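You operate a simulated robot arm through the tools that you are given. There is no shell and no other tool. Be economical: measure what you need, move in short steps, check, and stop when the job is done.

Carry out the task below with a simulated robot arm. There is one attempt and no reset: what you move stays moved.

JOB
Swap the tan core on the spindle for the blue roll.
Fine: the core goes in the grey tub; lock the yellow bar again.
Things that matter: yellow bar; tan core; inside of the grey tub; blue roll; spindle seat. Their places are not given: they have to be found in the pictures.

It is judged by the outcome, as a careful person would: the job done as asked, and still so three seconds after it is handed in. It fails if anything else is knocked over, pushed out of place, dropped, spilled or broken.

ROBOT AND FRAMES
A 6-joint arm with a two-finger parallel gripper, fixed in place. Base frame: the origin is at the foot of the arm, x ahead of it, y to its left, z up; the work surface is at about z = 800. Readings come in mm, rad, newtons and seconds.
With the tool pointing down near the work surface it reaches from about 240 to 640 mm from the base axis. Its first joint turns from -1.152 to 1.152 rad. Payload 2.7 kg.
The tool frame sits at the grasp point between the pads (the TCP): z along the fingers, y along the line on which they close. The tips reach 23 mm beyond it. The gripper opens to 94 mm. The fingers are 38 mm wide and 10 mm thick; the gripper's body (54 by 96 mm) begins 39 mm behind the TCP.
Orientation is told as [roll, pitch, yaw] about the base's x, y, z axes, in that order, counted from this pose: with the fingers straight down and closing along the base's y, the tool's x points along the base's -x, its y along +y and its z along -z.

CONTROLS
- The arm moves only by the tool drive_tool. Its argument "steps" is a list of rows, each a list of 7 numbers: the shift along the base's x, y, z in mm, then the turn, a rotation vector about the base's x, y, z in rad, then the finger opening in mm, from 0 to 94. In form: [[dx, dy, dz, rx, ry, rz, jaw], ...]. A call has 1 to 12 rows; each row shifts and turns the commanded pose from where the row before left it. Rows are played at 5 a second. More than 50 mm and 0.15 rad between two rows, or a gripper value outside its range, and nothing of the call is played. Where a pose cannot be reached the arm comes as near as it can. A force on the tool above 90 N (or 10 N above the force at the start of the call, whichever is more), or a blocked arm, ends the call early, and 0.2 s more pass. Each finger travels about 45 mm/s and halts on what it meets, pressing with about 39 N; the grip force reading is that of the motor and also rises with nothing between the fingers. The clock runs only during rows and for 0.2 s after the last one: add rows that do not move to give the fingers time. The reply holds the time, the measured pose of the TCP, the force on the tool along the base axes, the opening and the grip force, in the units named above and with some noise.
- Cameras (640 x 400 px; columns grow to the right, rows downward): "scene" is fixed at [89.3, -426.1, 1424.3]; the picture's right is [0.80, -0.59, 0.00], its down [-0.30, -0.40, -0.87] and it looks along [0.52, 0.70, -0.50] (base axes); focal length 316 px, centre (320, 200). "wrist" rides on the gripper at [86, 16, -75] in the tool frame; the picture's right is [-0.18, 0.98, 0.00], its down [-0.58, -0.11, -0.81] and it looks along [-0.79, -0.15, 0.59] (tool axes); focal length 243 px, centre (320, 200).
- snapshot(camera): a new picture of that camera. It takes no simulated time.
- probe_pixels(camera, pixels): there is no depth. For up to 12 entries [column, row, z] of the newest picture of that camera ("zoom" is the newest enlarged one), the place [x, y] in the base frame at which the ray of that pixel passes the height z, good to about 2 mm, but the place of the scene camera against the robot may be out by one fixed shift of up to 25 mm in any direction. It takes no simulated time.
- close_up(camera, box): a new picture of the part [left, top, right, bottom] of that camera's present view, enlarged. It takes no simulated time.
- finish_job(): hands the job in; it is judged then, once.

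Go step by step. Measure first, check grasps and placings, and put right what went wrong. The budget is 80 turns and 46 pictures, counting those below and the enlarged ones. Unless the task says otherwise, let go and move clear before handing in, and close with one line.

The tools are called after ">>>" by a JSON object that holds its "op" and its "data". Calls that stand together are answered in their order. drive_tool: Moves the arm, as the interface text tells. Its arguments: {"type":"object","properties":{"steps":{"type":"array"}},"required":["steps"]} The other tools are called the same way: snapshot (camera) takes a picture; probe_pixels (camera, pixels) gives the place at which the rays of pixels pass given heights; close_up (camera, box) takes an enlarged picture of a part of a camera's view; finish_job () hands the job in.

At the start:

```text
clock: 0.0
tcp_pos: [328.9, 127.0, 1244.6]
ee_rot: [0.0, -0.003, 0.001]
wrist_force: [0.3, 0.3, -0.2]
finger_gap: 94.0
grasp_force: 0.1
```

scene: 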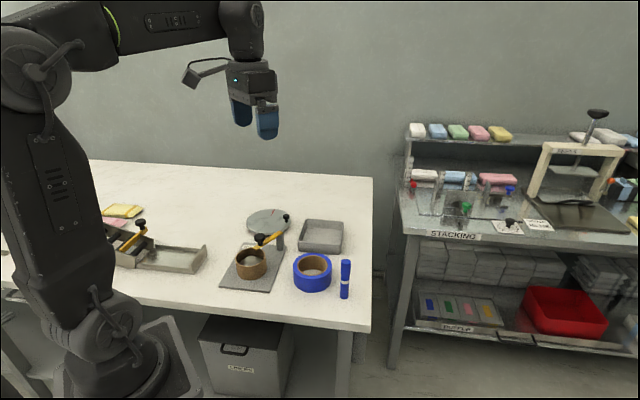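
wrist: 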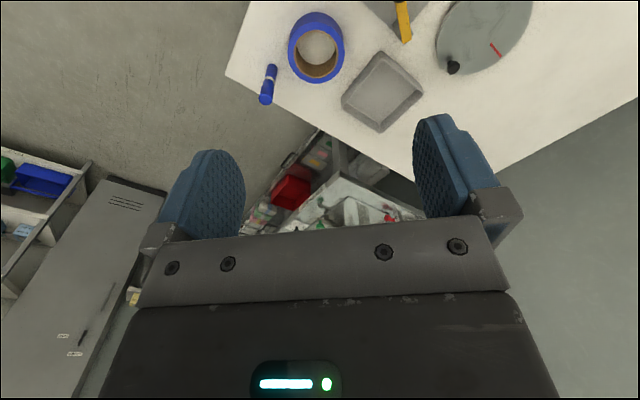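

The scene shows the tan core near (251,263) on a grey plate, with a yellow bar from (258,240) to (287,217), the grey tub at (321,236) and the blue roll at (312,272). I'll enlarge that area first.

>>> {"op": "close_up", "data": {"camera": "scene", "box": [200, 190, 370, 310]}}

>>> {"op": "close_up", "data": {"camera": "wrist", "box": [220, 0, 540, 140]}}

```text
3.33 times, centred on (285, 250) of scene
```

zoom: 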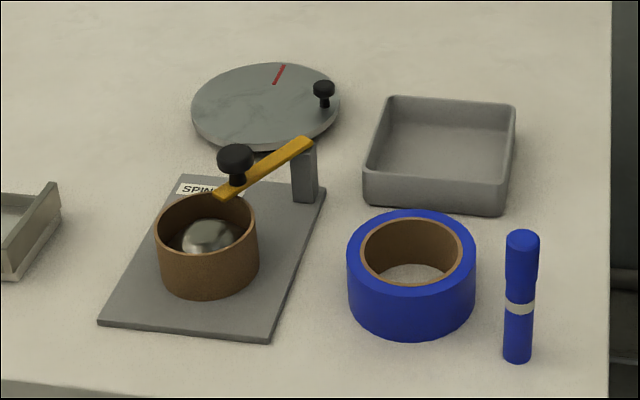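

```text
2.00 times, centred on (380, 70) of wrist
```

zoom: 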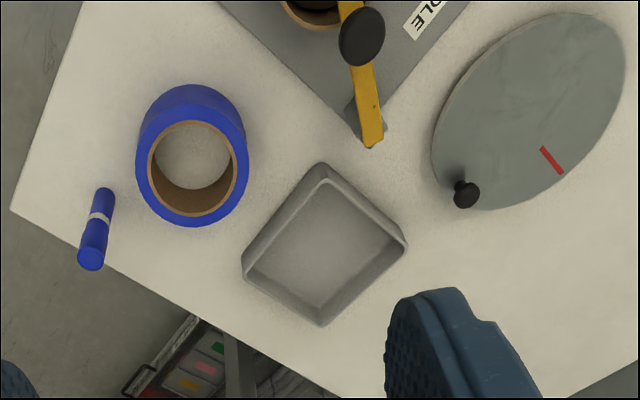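

The wrist enlargement shows the bar's post end near (372,140), the knob at (361,37), the tub and the roll. I'll probe those.

>>> {"op": "probe_pixels", "data": {"camera": "zoom", "pixels": [[372, 140, 870], [361, 37, 880], [192, 125, 800], [198, 172, 840], [198, 120, 840], [198, 227, 840], [323, 165, 825], [405, 243, 825], [320, 325, 825], [243, 265, 825], [95, 230, 810]]}}

>>> {"op": "probe_pixels", "data": {"camera": "scene", "pixels": [[284, 217, 860], [262, 239, 870], [251, 255, 840], [312, 263, 840], [302, 219, 825], [344, 223, 825], [340, 253, 825], [298, 249, 825], [232, 285, 805], [272, 291, 805]]}}

```text
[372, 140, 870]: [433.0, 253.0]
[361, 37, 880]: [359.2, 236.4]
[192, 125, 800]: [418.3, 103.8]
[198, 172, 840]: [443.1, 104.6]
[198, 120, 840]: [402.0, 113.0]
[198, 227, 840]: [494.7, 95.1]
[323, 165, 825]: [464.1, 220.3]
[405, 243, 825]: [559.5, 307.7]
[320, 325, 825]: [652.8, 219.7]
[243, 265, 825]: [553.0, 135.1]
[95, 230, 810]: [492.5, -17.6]
```

```text
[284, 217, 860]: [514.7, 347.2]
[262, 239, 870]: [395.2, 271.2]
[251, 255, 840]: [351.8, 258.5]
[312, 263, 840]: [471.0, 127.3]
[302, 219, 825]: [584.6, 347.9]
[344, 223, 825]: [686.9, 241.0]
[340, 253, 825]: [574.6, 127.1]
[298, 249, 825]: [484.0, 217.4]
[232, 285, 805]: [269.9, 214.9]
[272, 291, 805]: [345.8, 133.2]
```

The two cameras disagree by about (20,12) mm, which fits the stated fixed scene offset. I'll move the wrist camera over the station, tilted further down, to get better measurements.

>>> {"op": "drive_tool", "data": {"steps": [[-5, 20, 0, 0, 0.14, 0, 94], [-5, 20, 0, 0, 0.14, 0, 94], [-5, 20, 0, 0, 0.14, 0, 94], [-5, 20, 0, 0, 0.14, 0, 94], [0, 20, 0, 0, 0.04, 0, 94], [0, 0, 0, 0, 0, 0, 94]]}}

>>> {"op": "snapshot", "data": {"camera": "wrist"}}

```text
clock: 1.4
tcp_pos: [288.5, 228.1, 1203.8]
ee_rot: [0.002, 0.597, -0.001]
wrist_force: [0.0, -0.1, 0.4]
finger_gap: 94.0
grasp_force: 0.1
out of reach, approached as far as the arm can: row 4, 5
```

```text
41 pictures are left
```

wrist: 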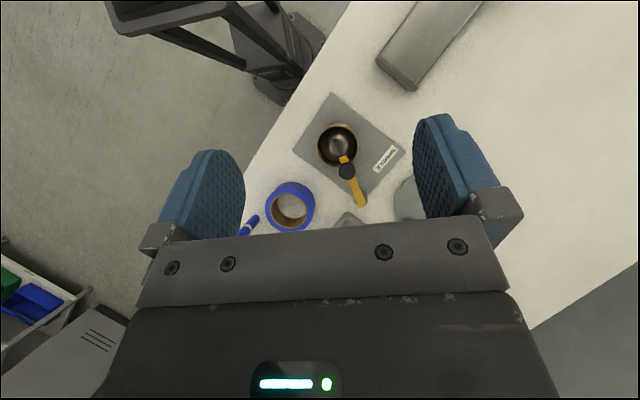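

>>> {"op": "close_up", "data": {"camera": "wrist", "box": [240, 80, 432, 240]}}

```text
2.50 times, centred on (336, 160) of wrist
```

zoom: 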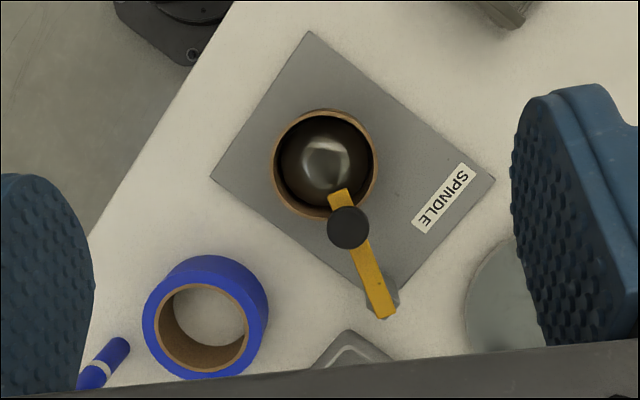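

A clear top view: the core rim is centred near (325,163), the bar tip is at (340,192), the knob at (347,227) and the pivot at (382,312). Now I'll probe.

>>> {"op": "probe_pixels", "data": {"camera": "zoom", "pixels": [[325, 163, 840], [325, 163, 850], [274, 163, 845], [377, 163, 845], [325, 109, 845], [340, 192, 855], [347, 227, 880], [382, 312, 860], [205, 325, 845], [310, 32, 805], [494, 182, 805], [212, 178, 805]]}}

>>> {"op": "close_up", "data": {"camera": "scene", "box": [215, 200, 311, 300]}}

```text
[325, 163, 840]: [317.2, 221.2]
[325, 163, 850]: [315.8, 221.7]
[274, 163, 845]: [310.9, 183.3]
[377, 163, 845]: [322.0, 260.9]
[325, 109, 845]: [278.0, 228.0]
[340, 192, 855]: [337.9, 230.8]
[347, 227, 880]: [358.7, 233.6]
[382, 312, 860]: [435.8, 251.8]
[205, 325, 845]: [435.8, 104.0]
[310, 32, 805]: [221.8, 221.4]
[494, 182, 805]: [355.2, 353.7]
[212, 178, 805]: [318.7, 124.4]
```

```text
4.00 times, centred on (263, 250) of scene
```

zoom: 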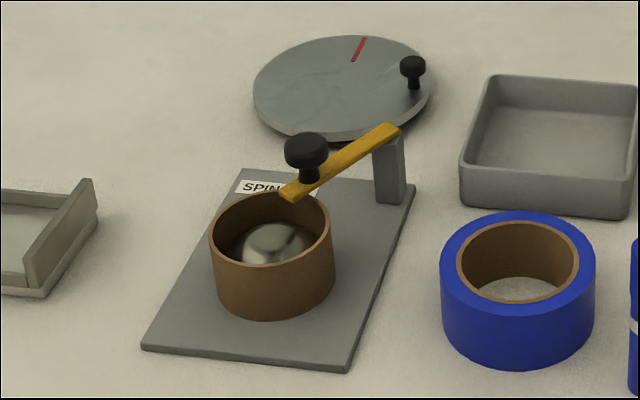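

Next I need the heights, and the scene camera's relative rays will give them. I'll probe base and top points of the post, core, roll and tub, plus the plate corners to get the fixed shift.

>>> {"op": "probe_pixels", "data": {"camera": "zoom", "pixels": [[390, 205, 805], [390, 140, 850], [390, 140, 860], [275, 320, 805], [275, 266, 840], [275, 266, 850], [517, 363, 800], [517, 311, 840], [143, 350, 805], [347, 371, 805], [415, 185, 805], [242, 168, 805]]}}

>>> {"op": "probe_pixels", "data": {"camera": "zoom", "pixels": [[440, 268, 840], [596, 268, 840], [210, 235, 840], [333, 235, 840], [306, 148, 880], [306, 148, 890], [289, 197, 860], [290, 190, 860], [318, 180, 860], [462, 195, 800], [462, 160, 825], [517, 311, 850]]}}

```text
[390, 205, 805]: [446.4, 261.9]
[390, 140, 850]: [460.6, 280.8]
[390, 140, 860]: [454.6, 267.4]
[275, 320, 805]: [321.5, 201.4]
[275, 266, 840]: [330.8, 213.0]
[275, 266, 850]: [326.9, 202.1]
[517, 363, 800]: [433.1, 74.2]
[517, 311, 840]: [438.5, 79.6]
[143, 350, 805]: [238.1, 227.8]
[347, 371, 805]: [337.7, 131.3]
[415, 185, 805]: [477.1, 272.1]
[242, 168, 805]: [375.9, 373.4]
```

```text
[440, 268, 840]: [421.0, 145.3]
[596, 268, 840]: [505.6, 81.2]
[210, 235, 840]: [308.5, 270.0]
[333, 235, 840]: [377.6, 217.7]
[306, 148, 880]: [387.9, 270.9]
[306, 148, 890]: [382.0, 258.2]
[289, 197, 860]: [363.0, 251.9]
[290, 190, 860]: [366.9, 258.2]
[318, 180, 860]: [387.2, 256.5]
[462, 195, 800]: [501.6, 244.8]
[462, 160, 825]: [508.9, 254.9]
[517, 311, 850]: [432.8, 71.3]
```

The post top is near z≈864, the core top near 850 and the roll top near 847. The bar looks level, about 100 mm long, with its pivot near (436,252), so I'll check where the turntable lies relative to its swing, and look closer at the knob from low down.

>>> {"op": "probe_pixels", "data": {"camera": "zoom", "pixels": [[343, 85, 815], [412, 65, 845], [254, 90, 815], [330, 138, 810], [432, 85, 815]]}}

>>> {"op": "drive_tool", "data": {"steps": [[0, 0, -45, 0, 0, 0, 94], [0, 0, -45, 0, 0, 0, 94], [0, 0, -45, 0, 0, 0, 94], [0, 0, -35, 0, 0, 0, 94], [0, 0, 0, 0, 0, 0, 94]]}}

>>> {"op": "snapshot", "data": {"camera": "wrist"}}

```text
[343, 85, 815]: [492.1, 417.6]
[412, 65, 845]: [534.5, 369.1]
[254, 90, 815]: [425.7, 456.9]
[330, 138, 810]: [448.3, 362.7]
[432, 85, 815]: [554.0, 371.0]
```

```text
clock: 2.6
tcp_pos: [290.7, 226.3, 1033.4]
ee_rot: [0.0, 0.599, 0.001]
wrist_force: [-0.6, -1.1, 0.2]
finger_gap: 94.1
grasp_force: 0.1
```

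```text
38 pictures are left
```

wrist: 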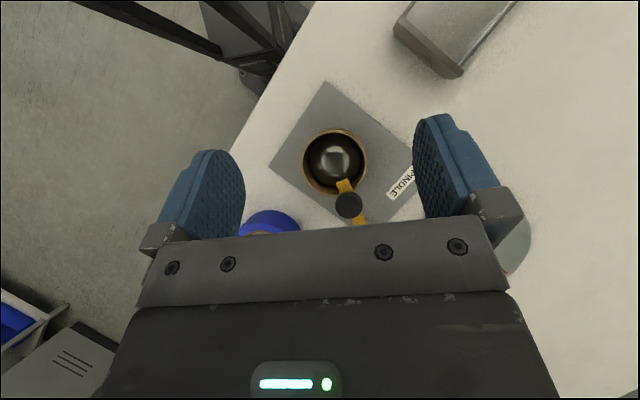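

The closer view shows the core at (335,160) and the knob at (348,205). I'll enlarge and measure.

>>> {"op": "close_up", "data": {"camera": "wrist", "box": [256, 80, 416, 230]}}

```text
2.67 times, centred on (336, 155) of wrist
```

zoom: 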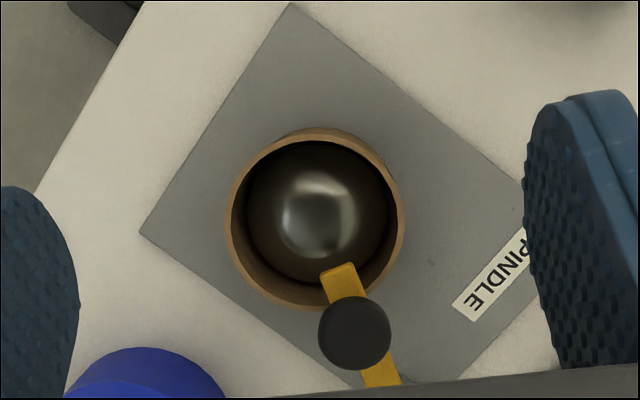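

>>> {"op": "probe_pixels", "data": {"camera": "zoom", "pixels": [[226, 220, 848], [404, 220, 848], [315, 128, 848], [315, 220, 848], [355, 333, 885], [322, 333, 885], [391, 333, 885], [345, 270, 862], [290, 3, 805], [140, 233, 805], [247, 215, 830], [388, 215, 830]]}}

```text
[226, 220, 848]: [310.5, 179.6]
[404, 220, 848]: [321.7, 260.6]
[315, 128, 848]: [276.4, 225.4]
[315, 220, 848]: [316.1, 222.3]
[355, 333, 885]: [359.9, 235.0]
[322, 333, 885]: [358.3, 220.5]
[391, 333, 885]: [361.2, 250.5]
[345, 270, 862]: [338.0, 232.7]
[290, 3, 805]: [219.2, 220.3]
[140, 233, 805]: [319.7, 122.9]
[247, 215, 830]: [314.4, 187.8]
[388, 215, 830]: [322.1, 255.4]
```

The core's outer diameter is about 82 mm, centred at about (317,221). The knob is 30 mm wide at (360,235), so I'll go upright above it with a 64 mm opening.

>>> {"op": "drive_tool", "data": {"steps": [[14, 2, 0, 0, -0.149, 0, 80], [14, 2, 0, 0, -0.15, 0, 70], [14, 2, 0, 0, -0.15, 0, 64], [14, 2, -20, 0, -0.15, 0, 64], [13.3, 0.7, -40, 0, 0, 0, 64], [0, 0, -20, 0, 0, 0, 64], [0, 0, 0, 0, 0, 0, 64]]}}

>>> {"op": "snapshot", "data": {"camera": "scene"}}

>>> {"op": "snapshot", "data": {"camera": "wrist"}}

```text
clock: 4.2
tcp_pos: [359.0, 235.5, 954.4]
ee_rot: [-0.001, 0.0, -0.001]
wrist_force: [-1.0, 0.2, 0.9]
finger_gap: 64.0
grasp_force: 0.0
```

```text
36 pictures are left
```

scene: 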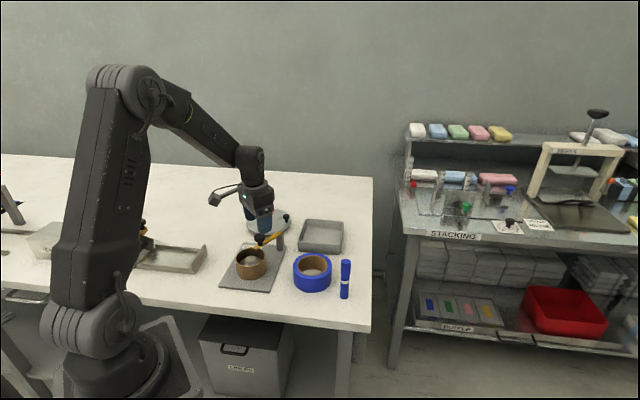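

```text
35 pictures are left
```

wrist: 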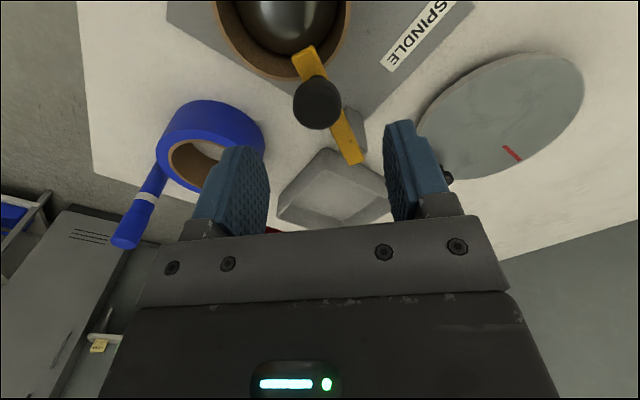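

The knob, at (318,103) in the wrist view, lies midway between the fingers. I'll descend to z≈888 and check.

>>> {"op": "drive_tool", "data": {"steps": [[0, 0, -30, 0, 0, 0, 64], [0, 0, -22, 0, 0, 0, 64], [0, 0, -12, 0, 0, 0, 64], [0, 0, 0, 0, 0, 0, 64]]}}

>>> {"op": "close_up", "data": {"camera": "scene", "box": [215, 180, 311, 280]}}

>>> {"op": "snapshot", "data": {"camera": "wrist"}}

```text
clock: 5.2
tcp_pos: [358.8, 235.1, 890.2]
ee_rot: [0.001, -0.001, 0.0]
wrist_force: [0.7, 0.4, 0.3]
finger_gap: 64.4
grasp_force: 0.1
```

```text
4.00 times, centred on (263, 230) of scene
```

zoom: 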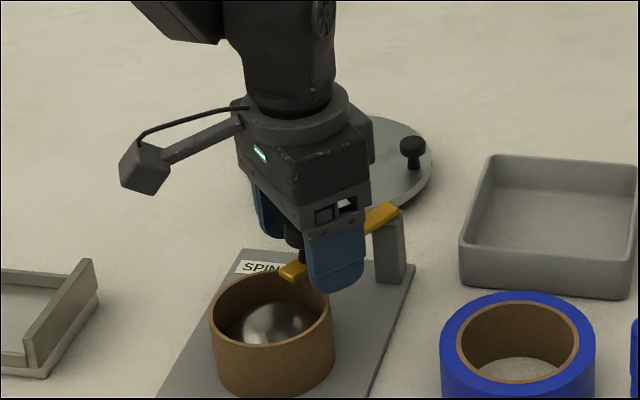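

```text
33 pictures are left
```

wrist: 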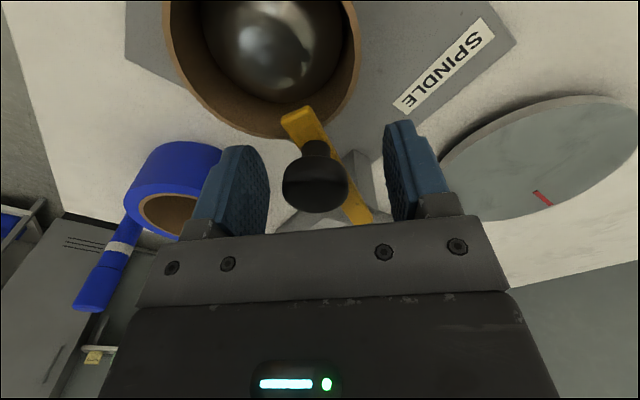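

The knob is between the fingers at the right height, so I'll close on it.

>>> {"op": "drive_tool", "data": {"steps": [[0, 0, 0, 0, 0, 0, 40], [0, 0, 0, 0, 0, 0, 24], [0, 0, 0, 0, 0, 0, 24], [0, 0, 0, 0, 0, 0, 24]]}}

```text
clock: 6.2
tcp_pos: [360.0, 234.8, 889.2]
ee_rot: [0.0, 0.001, 0.001]
wrist_force: [-0.8, 0.7, 0.1]
finger_gap: 29.0
grasp_force: 45.3
```

The knob is gripped at 29 mm. I'll try a small swing toward +y, rotating about the post, and read the force.

>>> {"op": "drive_tool", "data": {"steps": [[-0.8, 3.8, 0, 0, 0, -0.05, 24], [-0.6, 3.8, 0, 0, 0, -0.05, 24], [0, 0, 0, 0, 0, 0, 24]]}}

```text
clock: 7.0
tcp_pos: [358.4, 242.3, 891.1]
ee_rot: [0.0, 0.0, -0.101]
wrist_force: [2.9, -3.5, 2.0]
finger_gap: 28.7
grasp_force: 45.0
```

The bar moves with only about 4 N. I'll continue along the arc.

>>> {"op": "drive_tool", "data": {"steps": [[-0.6, 11.7, 0, 0, 0, -0.149, 24], [1.2, 11.6, 0, 0, 0, -0.149, 24], [2.9, 11.3, 0, 0, 0, -0.149, 24], [4.6, 10.7, 0, 0, 0, -0.149, 24], [0, 0, 0, 0, 0, 0, 24]]}}

>>> {"op": "snapshot", "data": {"camera": "scene"}}

```text
clock: 8.2
tcp_pos: [366.5, 288.8, 890.8]
ee_rot: [0.001, 0.0, -0.697]
wrist_force: [-2.4, -0.8, 10.4]
finger_gap: 28.7
grasp_force: 45.2
```

```text
32 pictures are left
```

scene: 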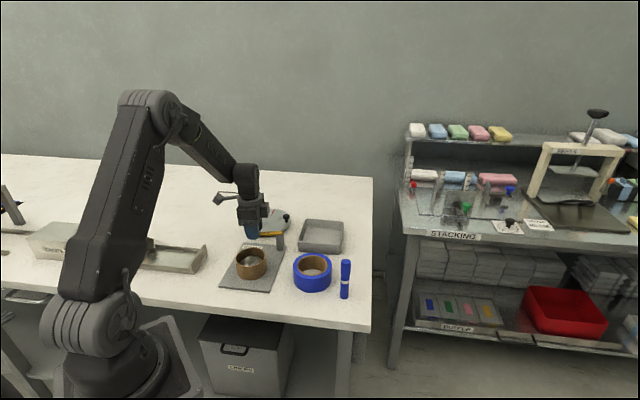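

The bar has swung as planned with low side forces. I'll turn it a further 0.6 rad.

>>> {"op": "drive_tool", "data": {"steps": [[6.1, 10.1, 0, 0, 0, -0.149, 24], [7.6, 8.8, 0, 0, 0, -0.149, 24], [8.8, 7.7, 0, 0, 0, -0.149, 24], [9.9, 6.3, 0, 0, 0, -0.149, 24], [0, 0, 0, 0, 0, 0, 24]]}}

```text
clock: 9.4
tcp_pos: [393.3, 317.7, 889.3]
ee_rot: [-0.018, -0.006, -1.297]
wrist_force: [-29.4, -40.5, 35.7]
finger_gap: 29.0
grasp_force: 44.8
```

Forces rose to (-29,-40,36) N, so the bar is at its end stop. I'll back off slightly, open and rise.

>>> {"op": "drive_tool", "data": {"steps": [[-6, -4, 0, 0, 0, 0.05, 24], [0, 0, 0, 0, 0, 0, 24]]}}

```text
clock: 10.0
tcp_pos: [392.4, 315.3, 890.0]
ee_rot: [0.0, 0.002, -1.243]
wrist_force: [2.8, -4.5, 3.2]
finger_gap: 28.5
grasp_force: 45.1
```

>>> {"op": "drive_tool", "data": {"steps": [[0, 0, 0, 0, 0, 0, 40], [0, 0, 0, 0, 0, 0, 62], [0, 0, 0, 0, 0, 0, 62], [0, 0, 40, 0, 0, 0, 62], [0, 0, 40, 0, 0, 0, 62], [0, 0, 0, 0, 0, 0, 90]]}}

>>> {"op": "snapshot", "data": {"camera": "scene"}}

>>> {"op": "snapshot", "data": {"camera": "wrist"}}

```text
clock: 11.4
tcp_pos: [392.7, 317.0, 971.1]
ee_rot: [0.0, -0.001, -1.241]
wrist_force: [0.4, 0.1, 0.0]
finger_gap: 89.9
grasp_force: 0.0
```

```text
31 pictures are left
```

scene: 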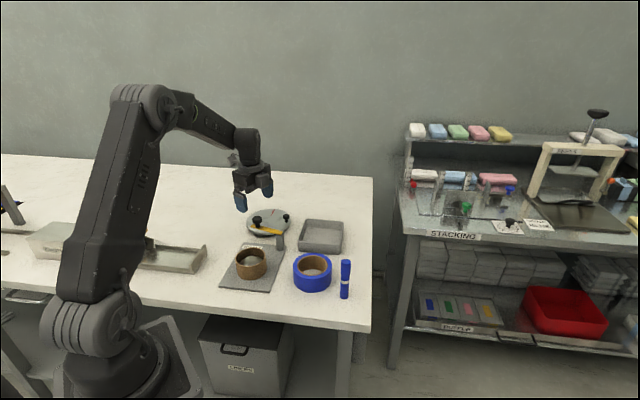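

```text
30 pictures are left
```

wrist: 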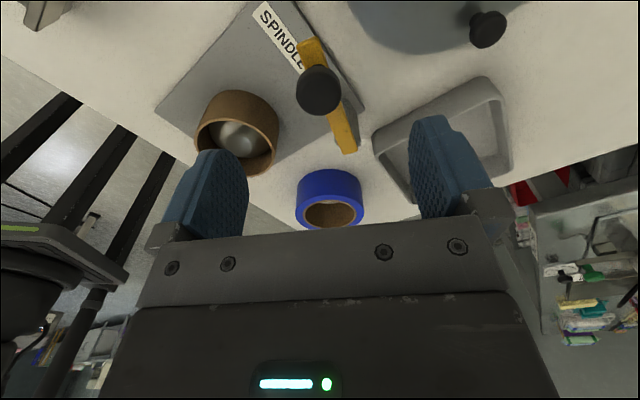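

The bar is swung clear of the core, with the knob now near (257,221) in the scene. I'll turn back to yaw 0 above the core at (317,221), where the fingers can straddle it along y and later open along the tub's diagonal.

>>> {"op": "drive_tool", "data": {"steps": [[-8, -10, 0, 0, 0, 0.14, 94], [-8, -10, 0, 0, 0, 0.14, 94], [-8, -10, 0, 0, 0, 0.14, 94], [-8, -11, 0, 0, 0, 0.14, 94], [-9, -11, 0, 0, 0, 0.14, 94], [-9, -11, 0, 0, 0, 0.14, 94], [-9, -11, 0, 0, 0, 0.14, 94], [-9, -11, 0, 0, 0, 0.14, 94], [-8, -10.5, 0, 0, 0, 0.121, 94], [0, 0, 0, 0, 0, 0, 94]]}}

>>> {"op": "snapshot", "data": {"camera": "wrist"}}

```text
clock: 13.6
tcp_pos: [314.5, 221.7, 969.7]
ee_rot: [0.001, 0.002, -0.001]
wrist_force: [-0.3, 0.4, 0.0]
finger_gap: 94.1
grasp_force: 0.2
```

```text
29 pictures are left
```

wrist: 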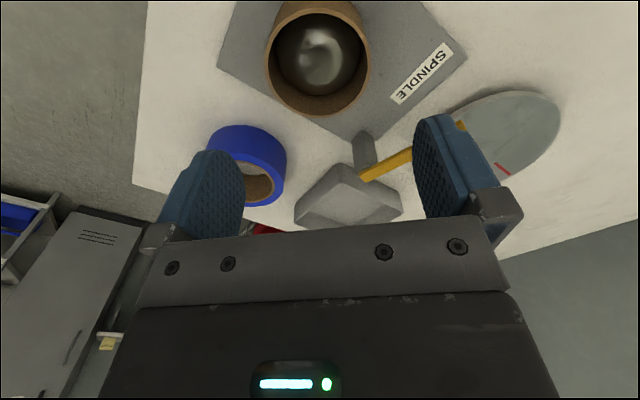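

I'll refine the core's centre from this nearer view, using rim edges at (266,45) and (371,45) and the far rim at (322,117).

>>> {"op": "probe_pixels", "data": {"camera": "wrist", "pixels": [[266, 50, 848], [371, 50, 848], [318, 50, 848], [322, 117, 805], [322, 85, 848], [283, 50, 830], [361, 50, 830]]}}

>>> {"op": "close_up", "data": {"camera": "wrist", "box": [240, 0, 400, 130]}}

```text
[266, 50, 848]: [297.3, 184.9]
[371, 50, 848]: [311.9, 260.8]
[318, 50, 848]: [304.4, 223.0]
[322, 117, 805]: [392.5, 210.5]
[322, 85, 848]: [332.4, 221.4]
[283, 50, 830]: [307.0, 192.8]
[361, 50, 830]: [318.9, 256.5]
```

```text
3.08 times, centred on (320, 65) of wrist
```

zoom: 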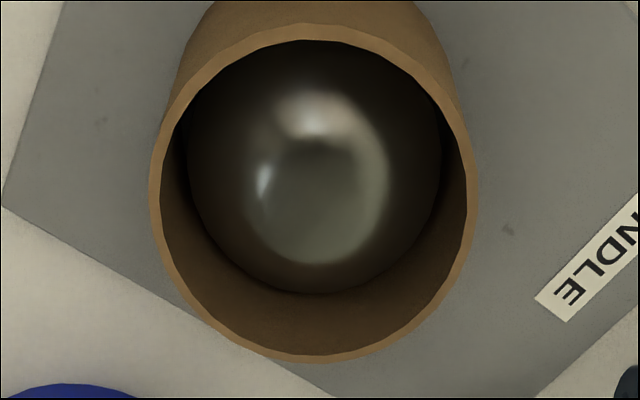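

>>> {"op": "probe_pixels", "data": {"camera": "zoom", "pixels": [[150, 193, 850], [478, 193, 850], [314, 25, 850], [318, 362, 850], [314, 193, 850], [163, 193, 850], [465, 193, 850], [318, 293, 830], [314, 42, 830], [188, 165, 825], [442, 165, 825]]}}

```text
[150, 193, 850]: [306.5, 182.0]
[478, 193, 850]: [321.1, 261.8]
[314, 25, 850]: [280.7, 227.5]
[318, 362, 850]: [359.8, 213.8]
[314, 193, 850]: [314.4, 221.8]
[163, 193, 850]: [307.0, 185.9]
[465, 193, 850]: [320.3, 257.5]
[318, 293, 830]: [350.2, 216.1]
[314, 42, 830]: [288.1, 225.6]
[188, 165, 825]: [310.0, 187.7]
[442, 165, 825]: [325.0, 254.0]
```

The core is 80 mm across and centred near (319,221). I'll go down to TCP z=845, with the tips at 822, leaving 7 mm clearance per side.

>>> {"op": "drive_tool", "data": {"steps": [[4.5, -0.5, -30, 0, 0, 0, 94], [0, 0, -40, 0, 0, 0, 94], [0, 0, -30, 0, 0, 0, 94], [0, 0, -15, 0, 0, 0, 94], [0, 0, -10, 0, 0, 0, 94], [0, 0, 0, 0, 0, 0, 94]]}}

>>> {"op": "close_up", "data": {"camera": "scene", "box": [205, 200, 301, 300]}}

```text
clock: 15.0
tcp_pos: [320.4, 221.9, 843.7]
ee_rot: [-0.001, 0.0, 0.0]
wrist_force: [0.6, -0.5, 0.6]
finger_gap: 94.1
grasp_force: 0.1
```

```text
4.00 times, centred on (253, 250) of scene
```

zoom: 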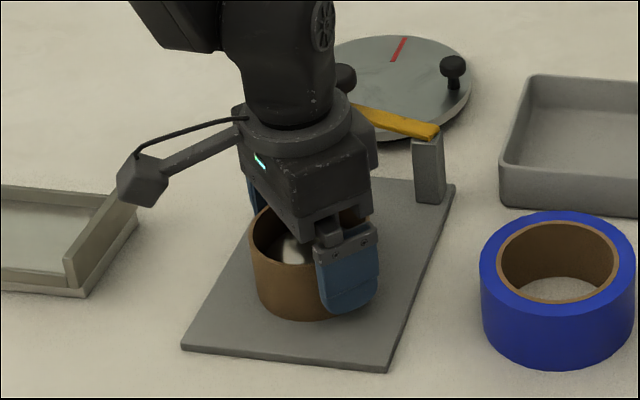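

The fingers straddle the core without contact. Closing now.

>>> {"op": "drive_tool", "data": {"steps": [[0, 0, 0, 0, 0, 0, 80], [0, 0, 0, 0, 0, 0, 74], [0, 0, 0, 0, 0, 0, 74], [0, 0, 0, 0, 0, 0, 74]]}}

```text
clock: 16.0
tcp_pos: [318.9, 221.4, 844.6]
ee_rot: [0.0, 0.001, -0.001]
wrist_force: [0.3, 0.1, 0.1]
finger_gap: 82.8
grasp_force: 39.3
```

Gripped at 82.8 mm. I'll lift straight up slowly.

>>> {"op": "drive_tool", "data": {"steps": [[0, 0, 5, 0, 0, 0, 74], [0, 0, 10, 0, 0, 0, 74], [0, 0, 20, 0, 0, 0, 74], [0, 0, 40, 0, 0, 0, 74], [0, 0, 30, 0, 0, 0, 74], [0, 0, 0, 0, 0, 0, 74]]}}

>>> {"op": "close_up", "data": {"camera": "scene", "box": [205, 180, 355, 300]}}

>>> {"op": "snapshot", "data": {"camera": "wrist"}}

```text
clock: 17.4
tcp_pos: [321.1, 220.6, 949.1]
ee_rot: [0.001, 0.001, -0.002]
wrist_force: [0.4, -0.3, -0.1]
finger_gap: 82.7
grasp_force: 39.0
```

```text
3.33 times, centred on (280, 240) of scene
```

zoom: 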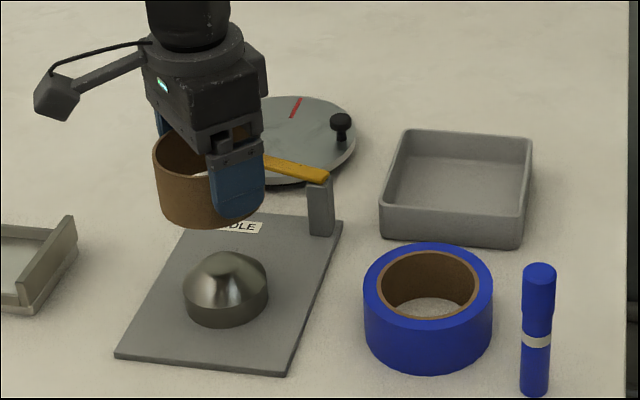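

```text
25 pictures are left
```

wrist: 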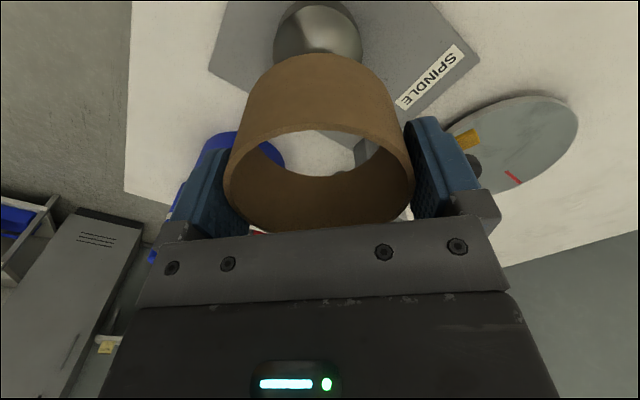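

The core is held and the spindle (a short drum with a conical top) is bare. I'll carry the core along x to above the tub's centre at about (553,219), with its bottom at about 909, clear of the post.

>>> {"op": "drive_tool", "data": {"steps": [[30, 0, 10, 0, 0, 0, 74], [44, 0, 0, 0, 0, 0, 74], [44, 0, 0, 0, 0, 0, 74], [44, 0, 0, 0, 0, 0, 74], [44, 0, 0, 0, 0, 0, 74], [26, -1, 0, 0, 0, 0, 74], [0, 0, 0, 0, 0, 0, 74]]}}

>>> {"op": "snapshot", "data": {"camera": "wrist"}}

>>> {"op": "close_up", "data": {"camera": "scene", "box": [225, 180, 375, 300]}}

```text
clock: 19.0
tcp_pos: [553.4, 219.8, 960.6]
ee_rot: [-0.001, 0.0, -0.001]
wrist_force: [0.3, 0.1, 0.5]
finger_gap: 82.5
grasp_force: 39.3
```

```text
24 pictures are left
```

wrist: 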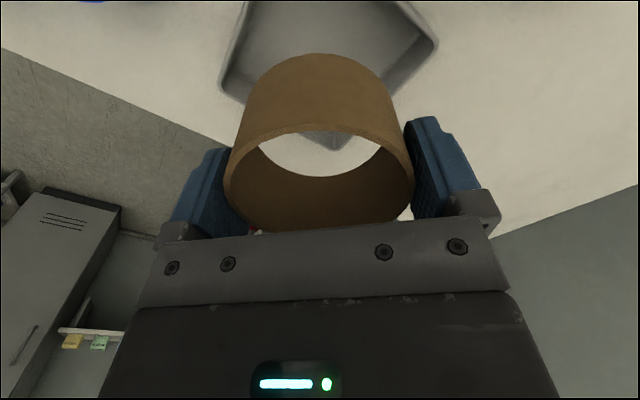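

```text
3.33 times, centred on (300, 240) of scene
```

zoom: 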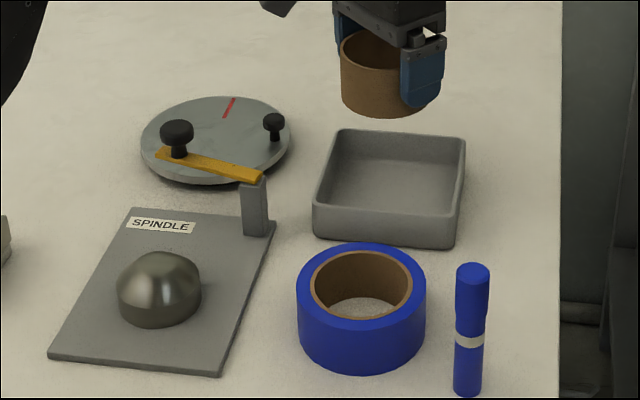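

I'll check the tub's corners from here: left (222,85), right (437,45) and far (337,150).

>>> {"op": "probe_pixels", "data": {"camera": "wrist", "pixels": [[221, 88, 830], [438, 45, 830], [337, 149, 830], [337, 149, 800]]}}

```text
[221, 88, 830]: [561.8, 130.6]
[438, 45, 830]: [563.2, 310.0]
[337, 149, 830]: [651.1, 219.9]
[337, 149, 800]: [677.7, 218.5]
```

The tub's centre is near (561,220). I'll shift 7 mm and lower, slowly toward the end.

>>> {"op": "drive_tool", "data": {"steps": [[7, 0, -30, 0, 0, 0, 74], [0, 0, -35, 0, 0, 0, 74], [0, 0, -25, 0, 0, 0, 74], [0, 0, -15, 0, 0, 0, 74], [0, 0, -5, 0, 0, 0, 74], [0, 0, 0, 0, 0, 0, 74]]}}

>>> {"op": "close_up", "data": {"camera": "scene", "box": [270, 180, 370, 270]}}

```text
clock: 20.4
tcp_pos: [560.6, 220.9, 850.0]
ee_rot: [0.0, 0.001, -0.002]
wrist_force: [-0.6, 0.4, 0.2]
finger_gap: 82.8
grasp_force: 38.3
```

```text
4.44 times, centred on (320, 225) of scene
```

zoom: 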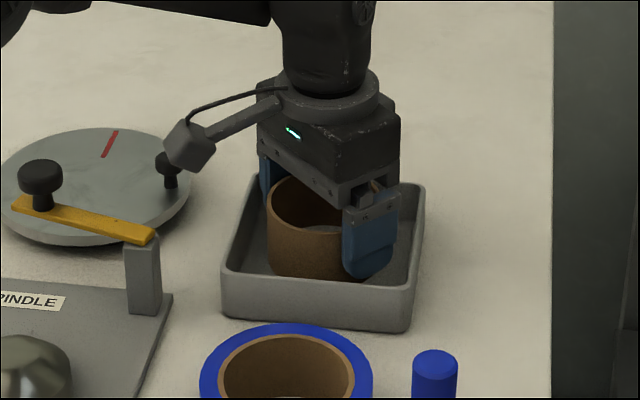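

The core is inside the tub's walls. I'll lower in 2 mm steps to feel the floor.

>>> {"op": "drive_tool", "data": {"steps": [[0, 0, -2, 0, 0, 0, 74], [0, 0, -2, 0, 0, 0, 74], [0, 0, 0, 0, 0, 0, 74]]}}

```text
clock: 21.2
tcp_pos: [558.9, 219.6, 845.9]
ee_rot: [-0.001, 0.002, -0.001]
wrist_force: [0.1, 0.7, -0.3]
finger_gap: 82.4
grasp_force: 39.0
```

>>> {"op": "drive_tool", "data": {"steps": [[0, 0, -1.5, 0, 0, 0, 74], [0, 0, -1.5, 0, 0, 0, 74], [0, 0, 0, 0, 0, 0, 74]]}}

```text
clock: 22.0
tcp_pos: [559.2, 219.6, 842.1]
ee_rot: [0.001, 0.002, -0.002]
wrist_force: [0.1, -0.3, -0.2]
finger_gap: 82.6
grasp_force: 39.1
```

>>> {"op": "drive_tool", "data": {"steps": [[0, 0, -1.5, 0, 0, 0, 74], [0, 0, -1.5, 0, 0, 0, 74], [0, 0, 0, 0, 0, 0, 74]]}}

```text
clock: 22.8
tcp_pos: [559.9, 220.4, 841.8]
ee_rot: [0.001, -0.002, -0.002]
wrist_force: [-6.8, -4.4, 15.9]
finger_gap: 82.6
grasp_force: 39.3
```

The floor is felt (16 N upward). I'll open and rise.

>>> {"op": "drive_tool", "data": {"steps": [[0, 0, 1, 0, 0, 0, 86], [0, 0, 0, 0, 0, 0, 92], [0, 0, 0, 0, 0, 0, 92], [0, 0, 15, 0, 0, 0, 92], [0, 0, 40, 0, 0, 0, 92], [0, 0, 45, 0, 0, 0, 92], [0, 0, 20, 0, 0, 0, 92], [0, 0, 0, 0, 0, 0, 92]]}}

>>> {"op": "close_up", "data": {"camera": "scene", "box": [220, 190, 370, 300]}}

```text
clock: 24.6
tcp_pos: [559.5, 220.9, 961.5]
ee_rot: [0.0, 0.002, -0.002]
wrist_force: [-0.5, -0.4, 0.1]
finger_gap: 91.9
grasp_force: 0.1
```

```text
3.64 times, centred on (295, 245) of scene
```

zoom: 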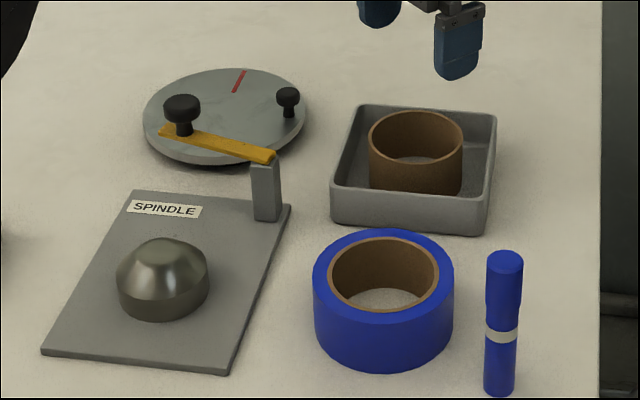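

The core sits flat in the tub. The roll scales to about 106 mm outside, too wide to span, so I'll have to pinch its wall. I'll retreat to view the spindle and roll obliquely for accurate heights.

>>> {"op": "drive_tool", "data": {"steps": [[-48, -3, 0, 0, 0, 0, 92], [-48, -3, 0, 0, 0, 0, 80], [-48, -3, 0, 0, 0, 0, 60], [-48, -3, 0, 0, 0, 0, 50], [-48, -3, 0, 0, 0, 0, 50], [-48, -3, -20, 0, 0, 0, 50], [-20, -3, -40, 0, 0, 0, 50], [0, 0, 0, 0, 0, 0, 50]]}}

>>> {"op": "snapshot", "data": {"camera": "wrist"}}

```text
refused: row 6 steps farther than a row can; nothing moved
```

```text
20 pictures are left
```

wrist: 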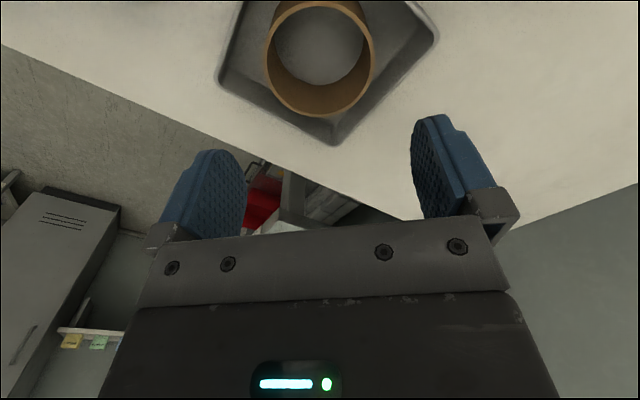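

The call was refused because row 6 was too long, and the core is seen centred in the tub. I'll redo the retreat with shorter rows.

>>> {"op": "drive_tool", "data": {"steps": [[-48, -3, 0, 0, 0, 0, 92], [-48, -3, 0, 0, 0, 0, 80], [-48, -3, 0, 0, 0, 0, 60], [-48, -3, 0, 0, 0, 0, 50], [-48, -3, 0, 0, 0, 0, 50], [-40, -3, -20, 0, 0, 0, 50], [-25, -3, -40, 0, 0, 0, 50], [0, 0, 0, 0, 0, 0, 50]]}}

>>> {"op": "snapshot", "data": {"camera": "wrist"}}

```text
clock: 26.4
tcp_pos: [253.8, 197.7, 898.8]
ee_rot: [0.0, 0.0, -0.003]
wrist_force: [-0.1, 0.9, 0.1]
finger_gap: 50.0
grasp_force: 0.1
```

```text
19 pictures are left
```

wrist: 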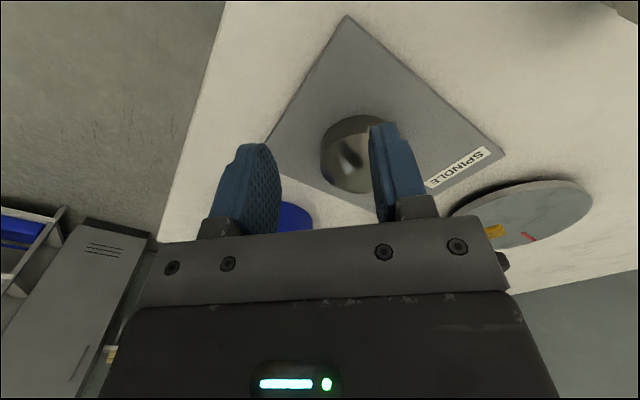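

The right finger hides the spindle. I'll open fully and shift toward +y.

>>> {"op": "drive_tool", "data": {"steps": [[0, 20, 0, 0, 0, 0, 70], [0, 10, 0, 0, 0, 0, 94], [0, 0, 0, 0, 0, 0, 94], [0, 0, 0, 0, 0, 0, 94]]}}

>>> {"op": "close_up", "data": {"camera": "wrist", "box": [200, 80, 440, 230]}}

```text
clock: 27.4
tcp_pos: [255.2, 226.6, 899.2]
ee_rot: [0.001, -0.001, -0.002]
wrist_force: [0.1, -0.5, 0.5]
finger_gap: 94.0
grasp_force: 0.0
```

```text
2.67 times, centred on (320, 155) of wrist
```

zoom: 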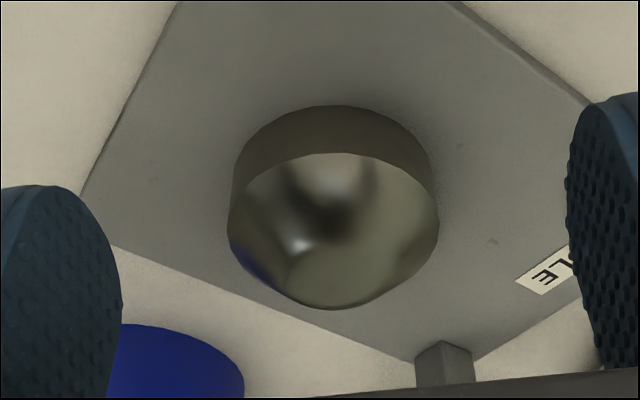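

>>> {"op": "probe_pixels", "data": {"camera": "zoom", "pixels": [[332, 106, 806], [332, 155, 820], [332, 155, 825], [332, 155, 830], [228, 220, 825], [439, 215, 825], [340, 308, 835], [340, 308, 845], [345, 235, 840], [233, 175, 806], [430, 165, 806]]}}

```text
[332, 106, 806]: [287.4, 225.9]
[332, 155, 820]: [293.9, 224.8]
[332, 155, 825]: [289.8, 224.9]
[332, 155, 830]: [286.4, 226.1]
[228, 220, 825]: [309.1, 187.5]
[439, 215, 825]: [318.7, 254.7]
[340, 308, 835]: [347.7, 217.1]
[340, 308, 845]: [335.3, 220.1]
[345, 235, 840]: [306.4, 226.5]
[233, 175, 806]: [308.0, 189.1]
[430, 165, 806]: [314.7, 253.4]
```

The spindle drum is about 68 mm across, centred near (320.5,221.5), with its shoulder at z≈828 and a cone above. So an inside finger has to stay above z≈840 when the roll is seated, which allows a shallow pinch of about 15 mm. Now I'll measure the roll from above.

>>> {"op": "drive_tool", "data": {"steps": [[10, -10, 45, 0, 0, 0, 94], [30, -35, 15, 0, 0, 0, 94], [40, -28, 10, 0, 0, 0, 94], [40, -28, 0, 0, 0, 0, 94], [40, -20, 0, 0, 0, 0, 94], [10, 0, 0, 0, 0, 0, 94], [0, 0, 0, 0, 0, 0, 94]]}}

>>> {"op": "close_up", "data": {"camera": "wrist", "box": [220, 0, 420, 140]}}

```text
clock: 29.0
tcp_pos: [424.5, 106.1, 971.2]
ee_rot: [0.001, 0.0, -0.002]
wrist_force: [-0.5, 0.5, 0.6]
finger_gap: 93.5
grasp_force: 0.0
```

```text
2.86 times, centred on (320, 70) of wrist
```

zoom: 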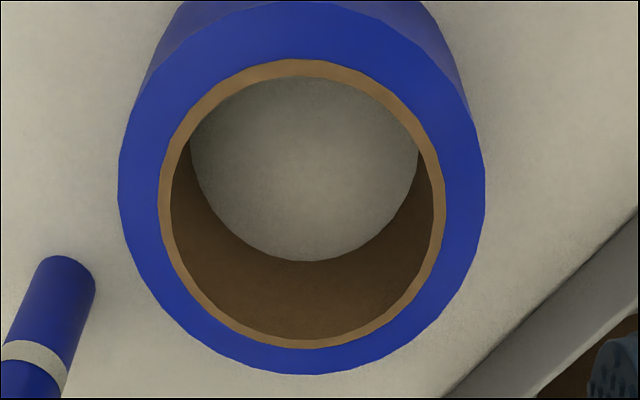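

>>> {"op": "probe_pixels", "data": {"camera": "zoom", "pixels": [[118, 190, 848], [485, 190, 848], [302, 2, 848], [305, 374, 848], [170, 205, 848], [433, 205, 848], [302, 77, 848], [302, 340, 848], [302, 262, 800], [191, 150, 800], [418, 150, 800], [60, 350, 815]]}}

```text
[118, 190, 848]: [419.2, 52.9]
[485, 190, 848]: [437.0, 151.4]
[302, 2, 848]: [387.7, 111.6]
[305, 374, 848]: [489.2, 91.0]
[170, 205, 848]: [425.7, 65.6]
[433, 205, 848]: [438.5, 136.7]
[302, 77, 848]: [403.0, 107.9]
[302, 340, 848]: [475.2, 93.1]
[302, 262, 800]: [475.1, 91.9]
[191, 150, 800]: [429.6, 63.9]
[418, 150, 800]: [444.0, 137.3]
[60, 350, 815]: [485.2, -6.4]
```

The roll is about 103 mm outside with a 74 mm bore, centred near (438.7,101), top at 848. I'll pinch the wall on its -y side at TCP (438.7,59.5) with a 38 mm opening, going first to z=890.

>>> {"op": "drive_tool", "data": {"steps": [[7, -23, 0, 0, 0, 0, 70], [7.2, -23.6, 0, 0, 0, 0, 50], [0, 0, -30, 0, 0, 0, 38], [0, 0, -40, 0, 0, 0, 38], [0, 0, -11, 0, 0, 0, 38], [0, 0, 0, 0, 0, 0, 38]]}}

>>> {"op": "close_up", "data": {"camera": "scene", "box": [262, 210, 362, 310]}}

>>> {"op": "snapshot", "data": {"camera": "wrist"}}

```text
clock: 30.4
tcp_pos: [439.2, 60.4, 890.3]
ee_rot: [0.0, -0.001, -0.003]
wrist_force: [0.9, -0.5, 0.3]
finger_gap: 38.2
grasp_force: 0.1
```

```text
4.00 times, centred on (312, 260) of scene
```

zoom: 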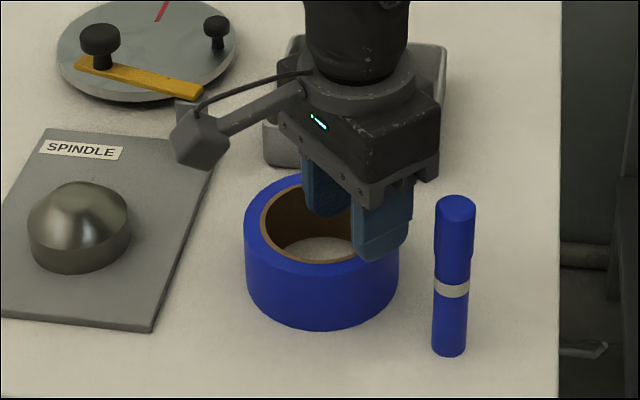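

```text
15 pictures are left
```

wrist: 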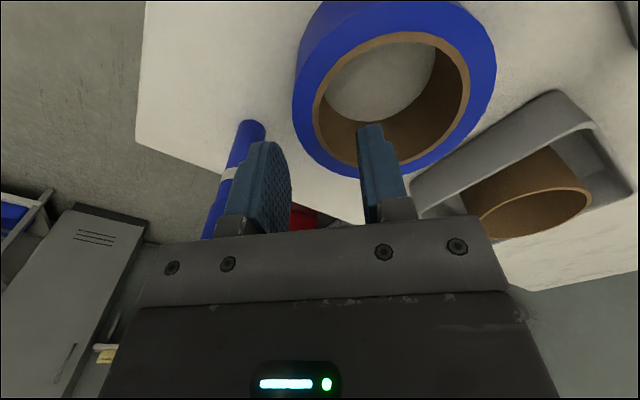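

The pen stands upright nearby, so before descending I'll check its position and height against the gripper body.

>>> {"op": "probe_pixels", "data": {"camera": "zoom", "pixels": [[449, 350, 800], [456, 208, 860], [456, 208, 880], [456, 208, 900], [323, 325, 800], [323, 325, 805]]}}

```text
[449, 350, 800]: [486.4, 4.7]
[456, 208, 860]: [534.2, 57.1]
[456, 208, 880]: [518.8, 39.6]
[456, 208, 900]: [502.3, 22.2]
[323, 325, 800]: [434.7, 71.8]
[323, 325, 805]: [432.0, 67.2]
```

The pen is about 115 mm tall and could meet the body. I'll find its exact place from the wrist picture.

>>> {"op": "probe_pixels", "data": {"camera": "wrist", "pixels": [[252, 125, 800], [236, 128, 800], [228, 172, 850], [228, 172, 860], [210, 228, 915], [210, 235, 910]]}}

```text
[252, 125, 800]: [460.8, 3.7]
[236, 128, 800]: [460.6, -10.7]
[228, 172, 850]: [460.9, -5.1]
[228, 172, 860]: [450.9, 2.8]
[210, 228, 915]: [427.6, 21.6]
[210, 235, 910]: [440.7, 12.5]
```

The pen centre is about (468,-4), only a few mm from where the body would pass. The +y side of the roll is freer, so I'll switch the pinch to TCP (438.7,142.5).

>>> {"op": "drive_tool", "data": {"steps": [[0, 0, 25, 0, 0, 0, 38], [0, 41, 0, 0, 0, 0, 38], [0, 41, 0, 0, 0, 0, 38], [0, 0, -25, 0, 0, 0, 38], [0, 0, -10, 0, 0, 0, 38], [0, 0, 0, 0, 0, 0, 38]]}}

>>> {"op": "close_up", "data": {"camera": "scene", "box": [262, 210, 362, 310]}}

>>> {"op": "snapshot", "data": {"camera": "wrist"}}

```text
clock: 31.8
tcp_pos: [438.3, 142.4, 878.8]
ee_rot: [0.0, -0.001, 0.0]
wrist_force: [-1.1, -0.3, -0.1]
finger_gap: 38.0
grasp_force: 0.1
```

```text
4.00 times, centred on (312, 260) of scene
```

zoom: 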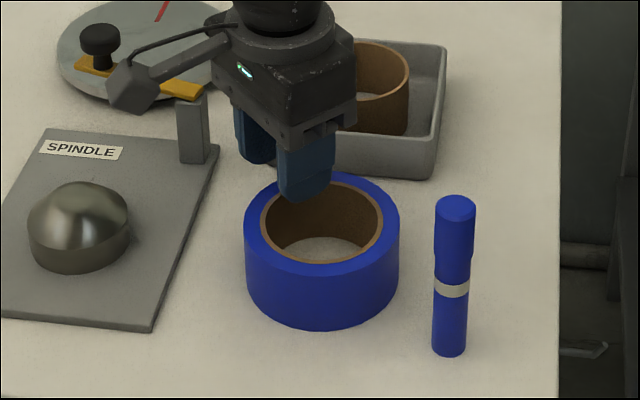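

```text
13 pictures are left
```

wrist: 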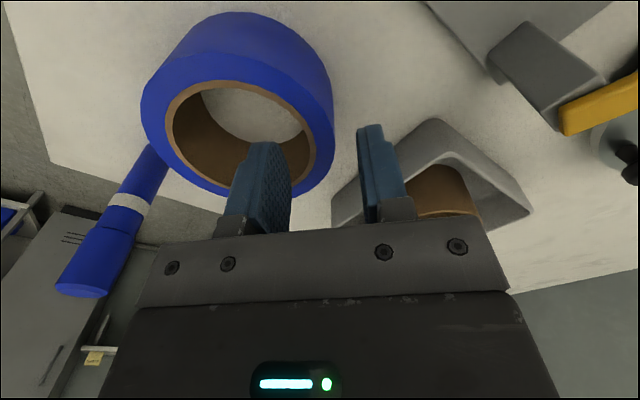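

The inner finger sits over the bore and the outer one beyond the wall. I'll descend to z≈855 and close.

>>> {"op": "drive_tool", "data": {"steps": [[0, 0, -10, 0, 0, 0, 38], [0, 0, -10, 0, 0, 0, 38], [0, 0, -3, 0, 0, 0, 38], [0, 0, 0, 0, 0, 0, 28], [0, 0, 0, 0, 0, 0, 18], [0, 0, 0, 0, 0, 0, 8], [0, 0, 0, 0, 0, 0, 8], [0, 0, 0, 0, 0, 0, 8]]}}

>>> {"op": "snapshot", "data": {"camera": "wrist"}}

```text
clock: 33.6
tcp_pos: [438.7, 142.1, 856.9]
ee_rot: [-0.001, -0.001, -0.001]
wrist_force: [-0.4, 0.3, 0.1]
finger_gap: 20.2
grasp_force: 38.8
```

```text
12 pictures are left
```

wrist: 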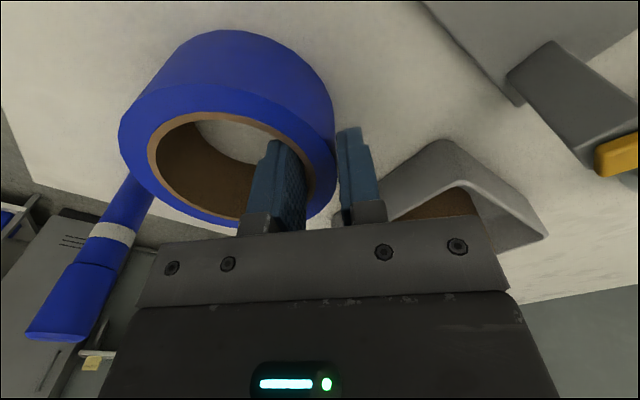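

Gripped at 20.2 mm, as predicted for the wall. I'll lift gently and check for tilt.

>>> {"op": "drive_tool", "data": {"steps": [[0, 0, 4, 0, 0, 0, 8], [0, 0, 8, 0, 0, 0, 8], [0, 0, 18, 0, 0, 0, 8], [0, 0, 30, 0, 0, 0, 8], [0, 0, 35, 0, 0, 0, 8], [0, 0, 0, 0, 0, 0, 8]]}}

>>> {"op": "close_up", "data": {"camera": "scene", "box": [232, 190, 372, 300]}}

```text
clock: 35.0
tcp_pos: [438.3, 143.8, 950.4]
ee_rot: [0.0, -0.001, -0.003]
wrist_force: [0.1, -0.3, -1.3]
finger_gap: 20.1
grasp_force: 38.6
```

```text
3.64 times, centred on (302, 245) of scene
```

zoom: 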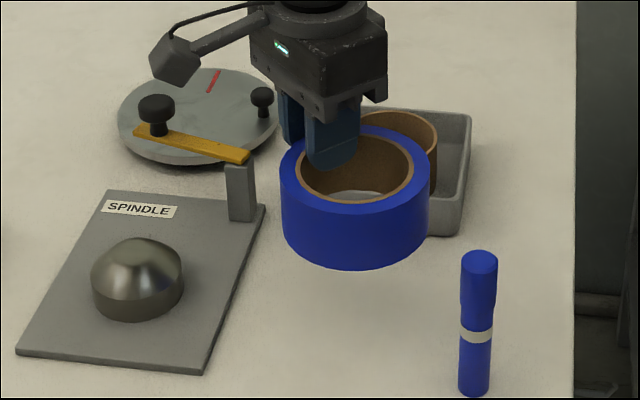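

The roll is held level. I'll move it diagonally to above the spindle and check alignment.

>>> {"op": "drive_tool", "data": {"steps": [[-20, 20, 0, 0, 0, 0, 8], [-30, 31, 0, 0, 0, 0, 8], [-30, 31, 0, 0, 0, 0, 8], [-25, 26, 0, 0, 0, 0, 8], [-13, 13, 0, 0, 0, 0, 8], [0, 0, 0, 0, 0, 0, 8], [0, 0, -20, 0, 0, 0, 8], [0, 0, 0, 0, 0, 0, 8]]}}

>>> {"op": "snapshot", "data": {"camera": "wrist"}}

>>> {"op": "close_up", "data": {"camera": "scene", "box": [205, 190, 315, 300]}}

```text
clock: 36.8
tcp_pos: [320.2, 264.7, 933.0]
ee_rot: [-0.002, 0.001, -0.002]
wrist_force: [0.4, 0.7, -1.4]
finger_gap: 20.1
grasp_force: 38.9
```

```text
10 pictures are left
```

wrist: 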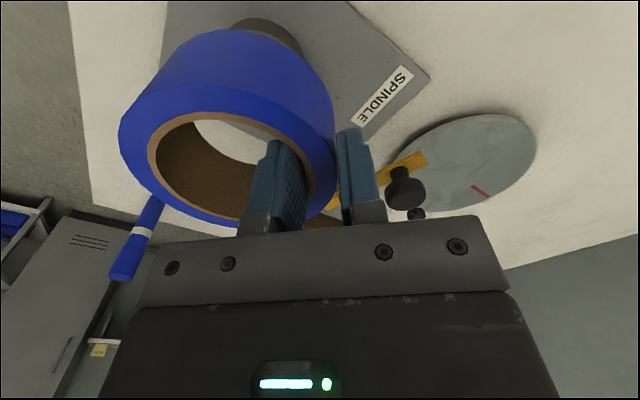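

```text
3.64 times, centred on (260, 245) of scene
```

zoom: 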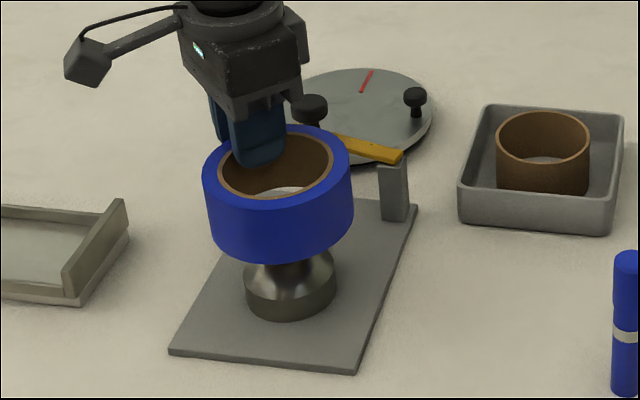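

Laterally aligned: the roll's column of 277 against the drum's 290 matches after perspective. I'll lower step by step.

>>> {"op": "drive_tool", "data": {"steps": [[0, 0, -15, 0, 0, 0, 8], [0, 0, -8, 0, 0, 0, 8], [0, 0, -8, 0, 0, 0, 8], [0, 0, -6, 0, 0, 0, 8], [0, 0, -5, 0, 0, 0, 8], [0, 0, 0, 0, 0, 0, 8]]}}

```text
clock: 38.2
tcp_pos: [320.3, 264.8, 889.8]
ee_rot: [-0.001, 0.0, -0.002]
wrist_force: [-0.3, -0.4, -1.0]
finger_gap: 20.0
grasp_force: 39.1
```

>>> {"op": "drive_tool", "data": {"steps": [[0, 0, -4, 0, 0, 0, 8], [0, 0, -4, 0, 0, 0, 8], [0, 0, -4, 0, 0, 0, 8], [0, 0, 0, 0, 0, 0, 8]]}}

```text
clock: 39.2
tcp_pos: [320.5, 264.6, 878.2]
ee_rot: [0.0, 0.0, -0.002]
wrist_force: [-0.1, -0.2, -1.7]
finger_gap: 20.3
grasp_force: 39.3
```

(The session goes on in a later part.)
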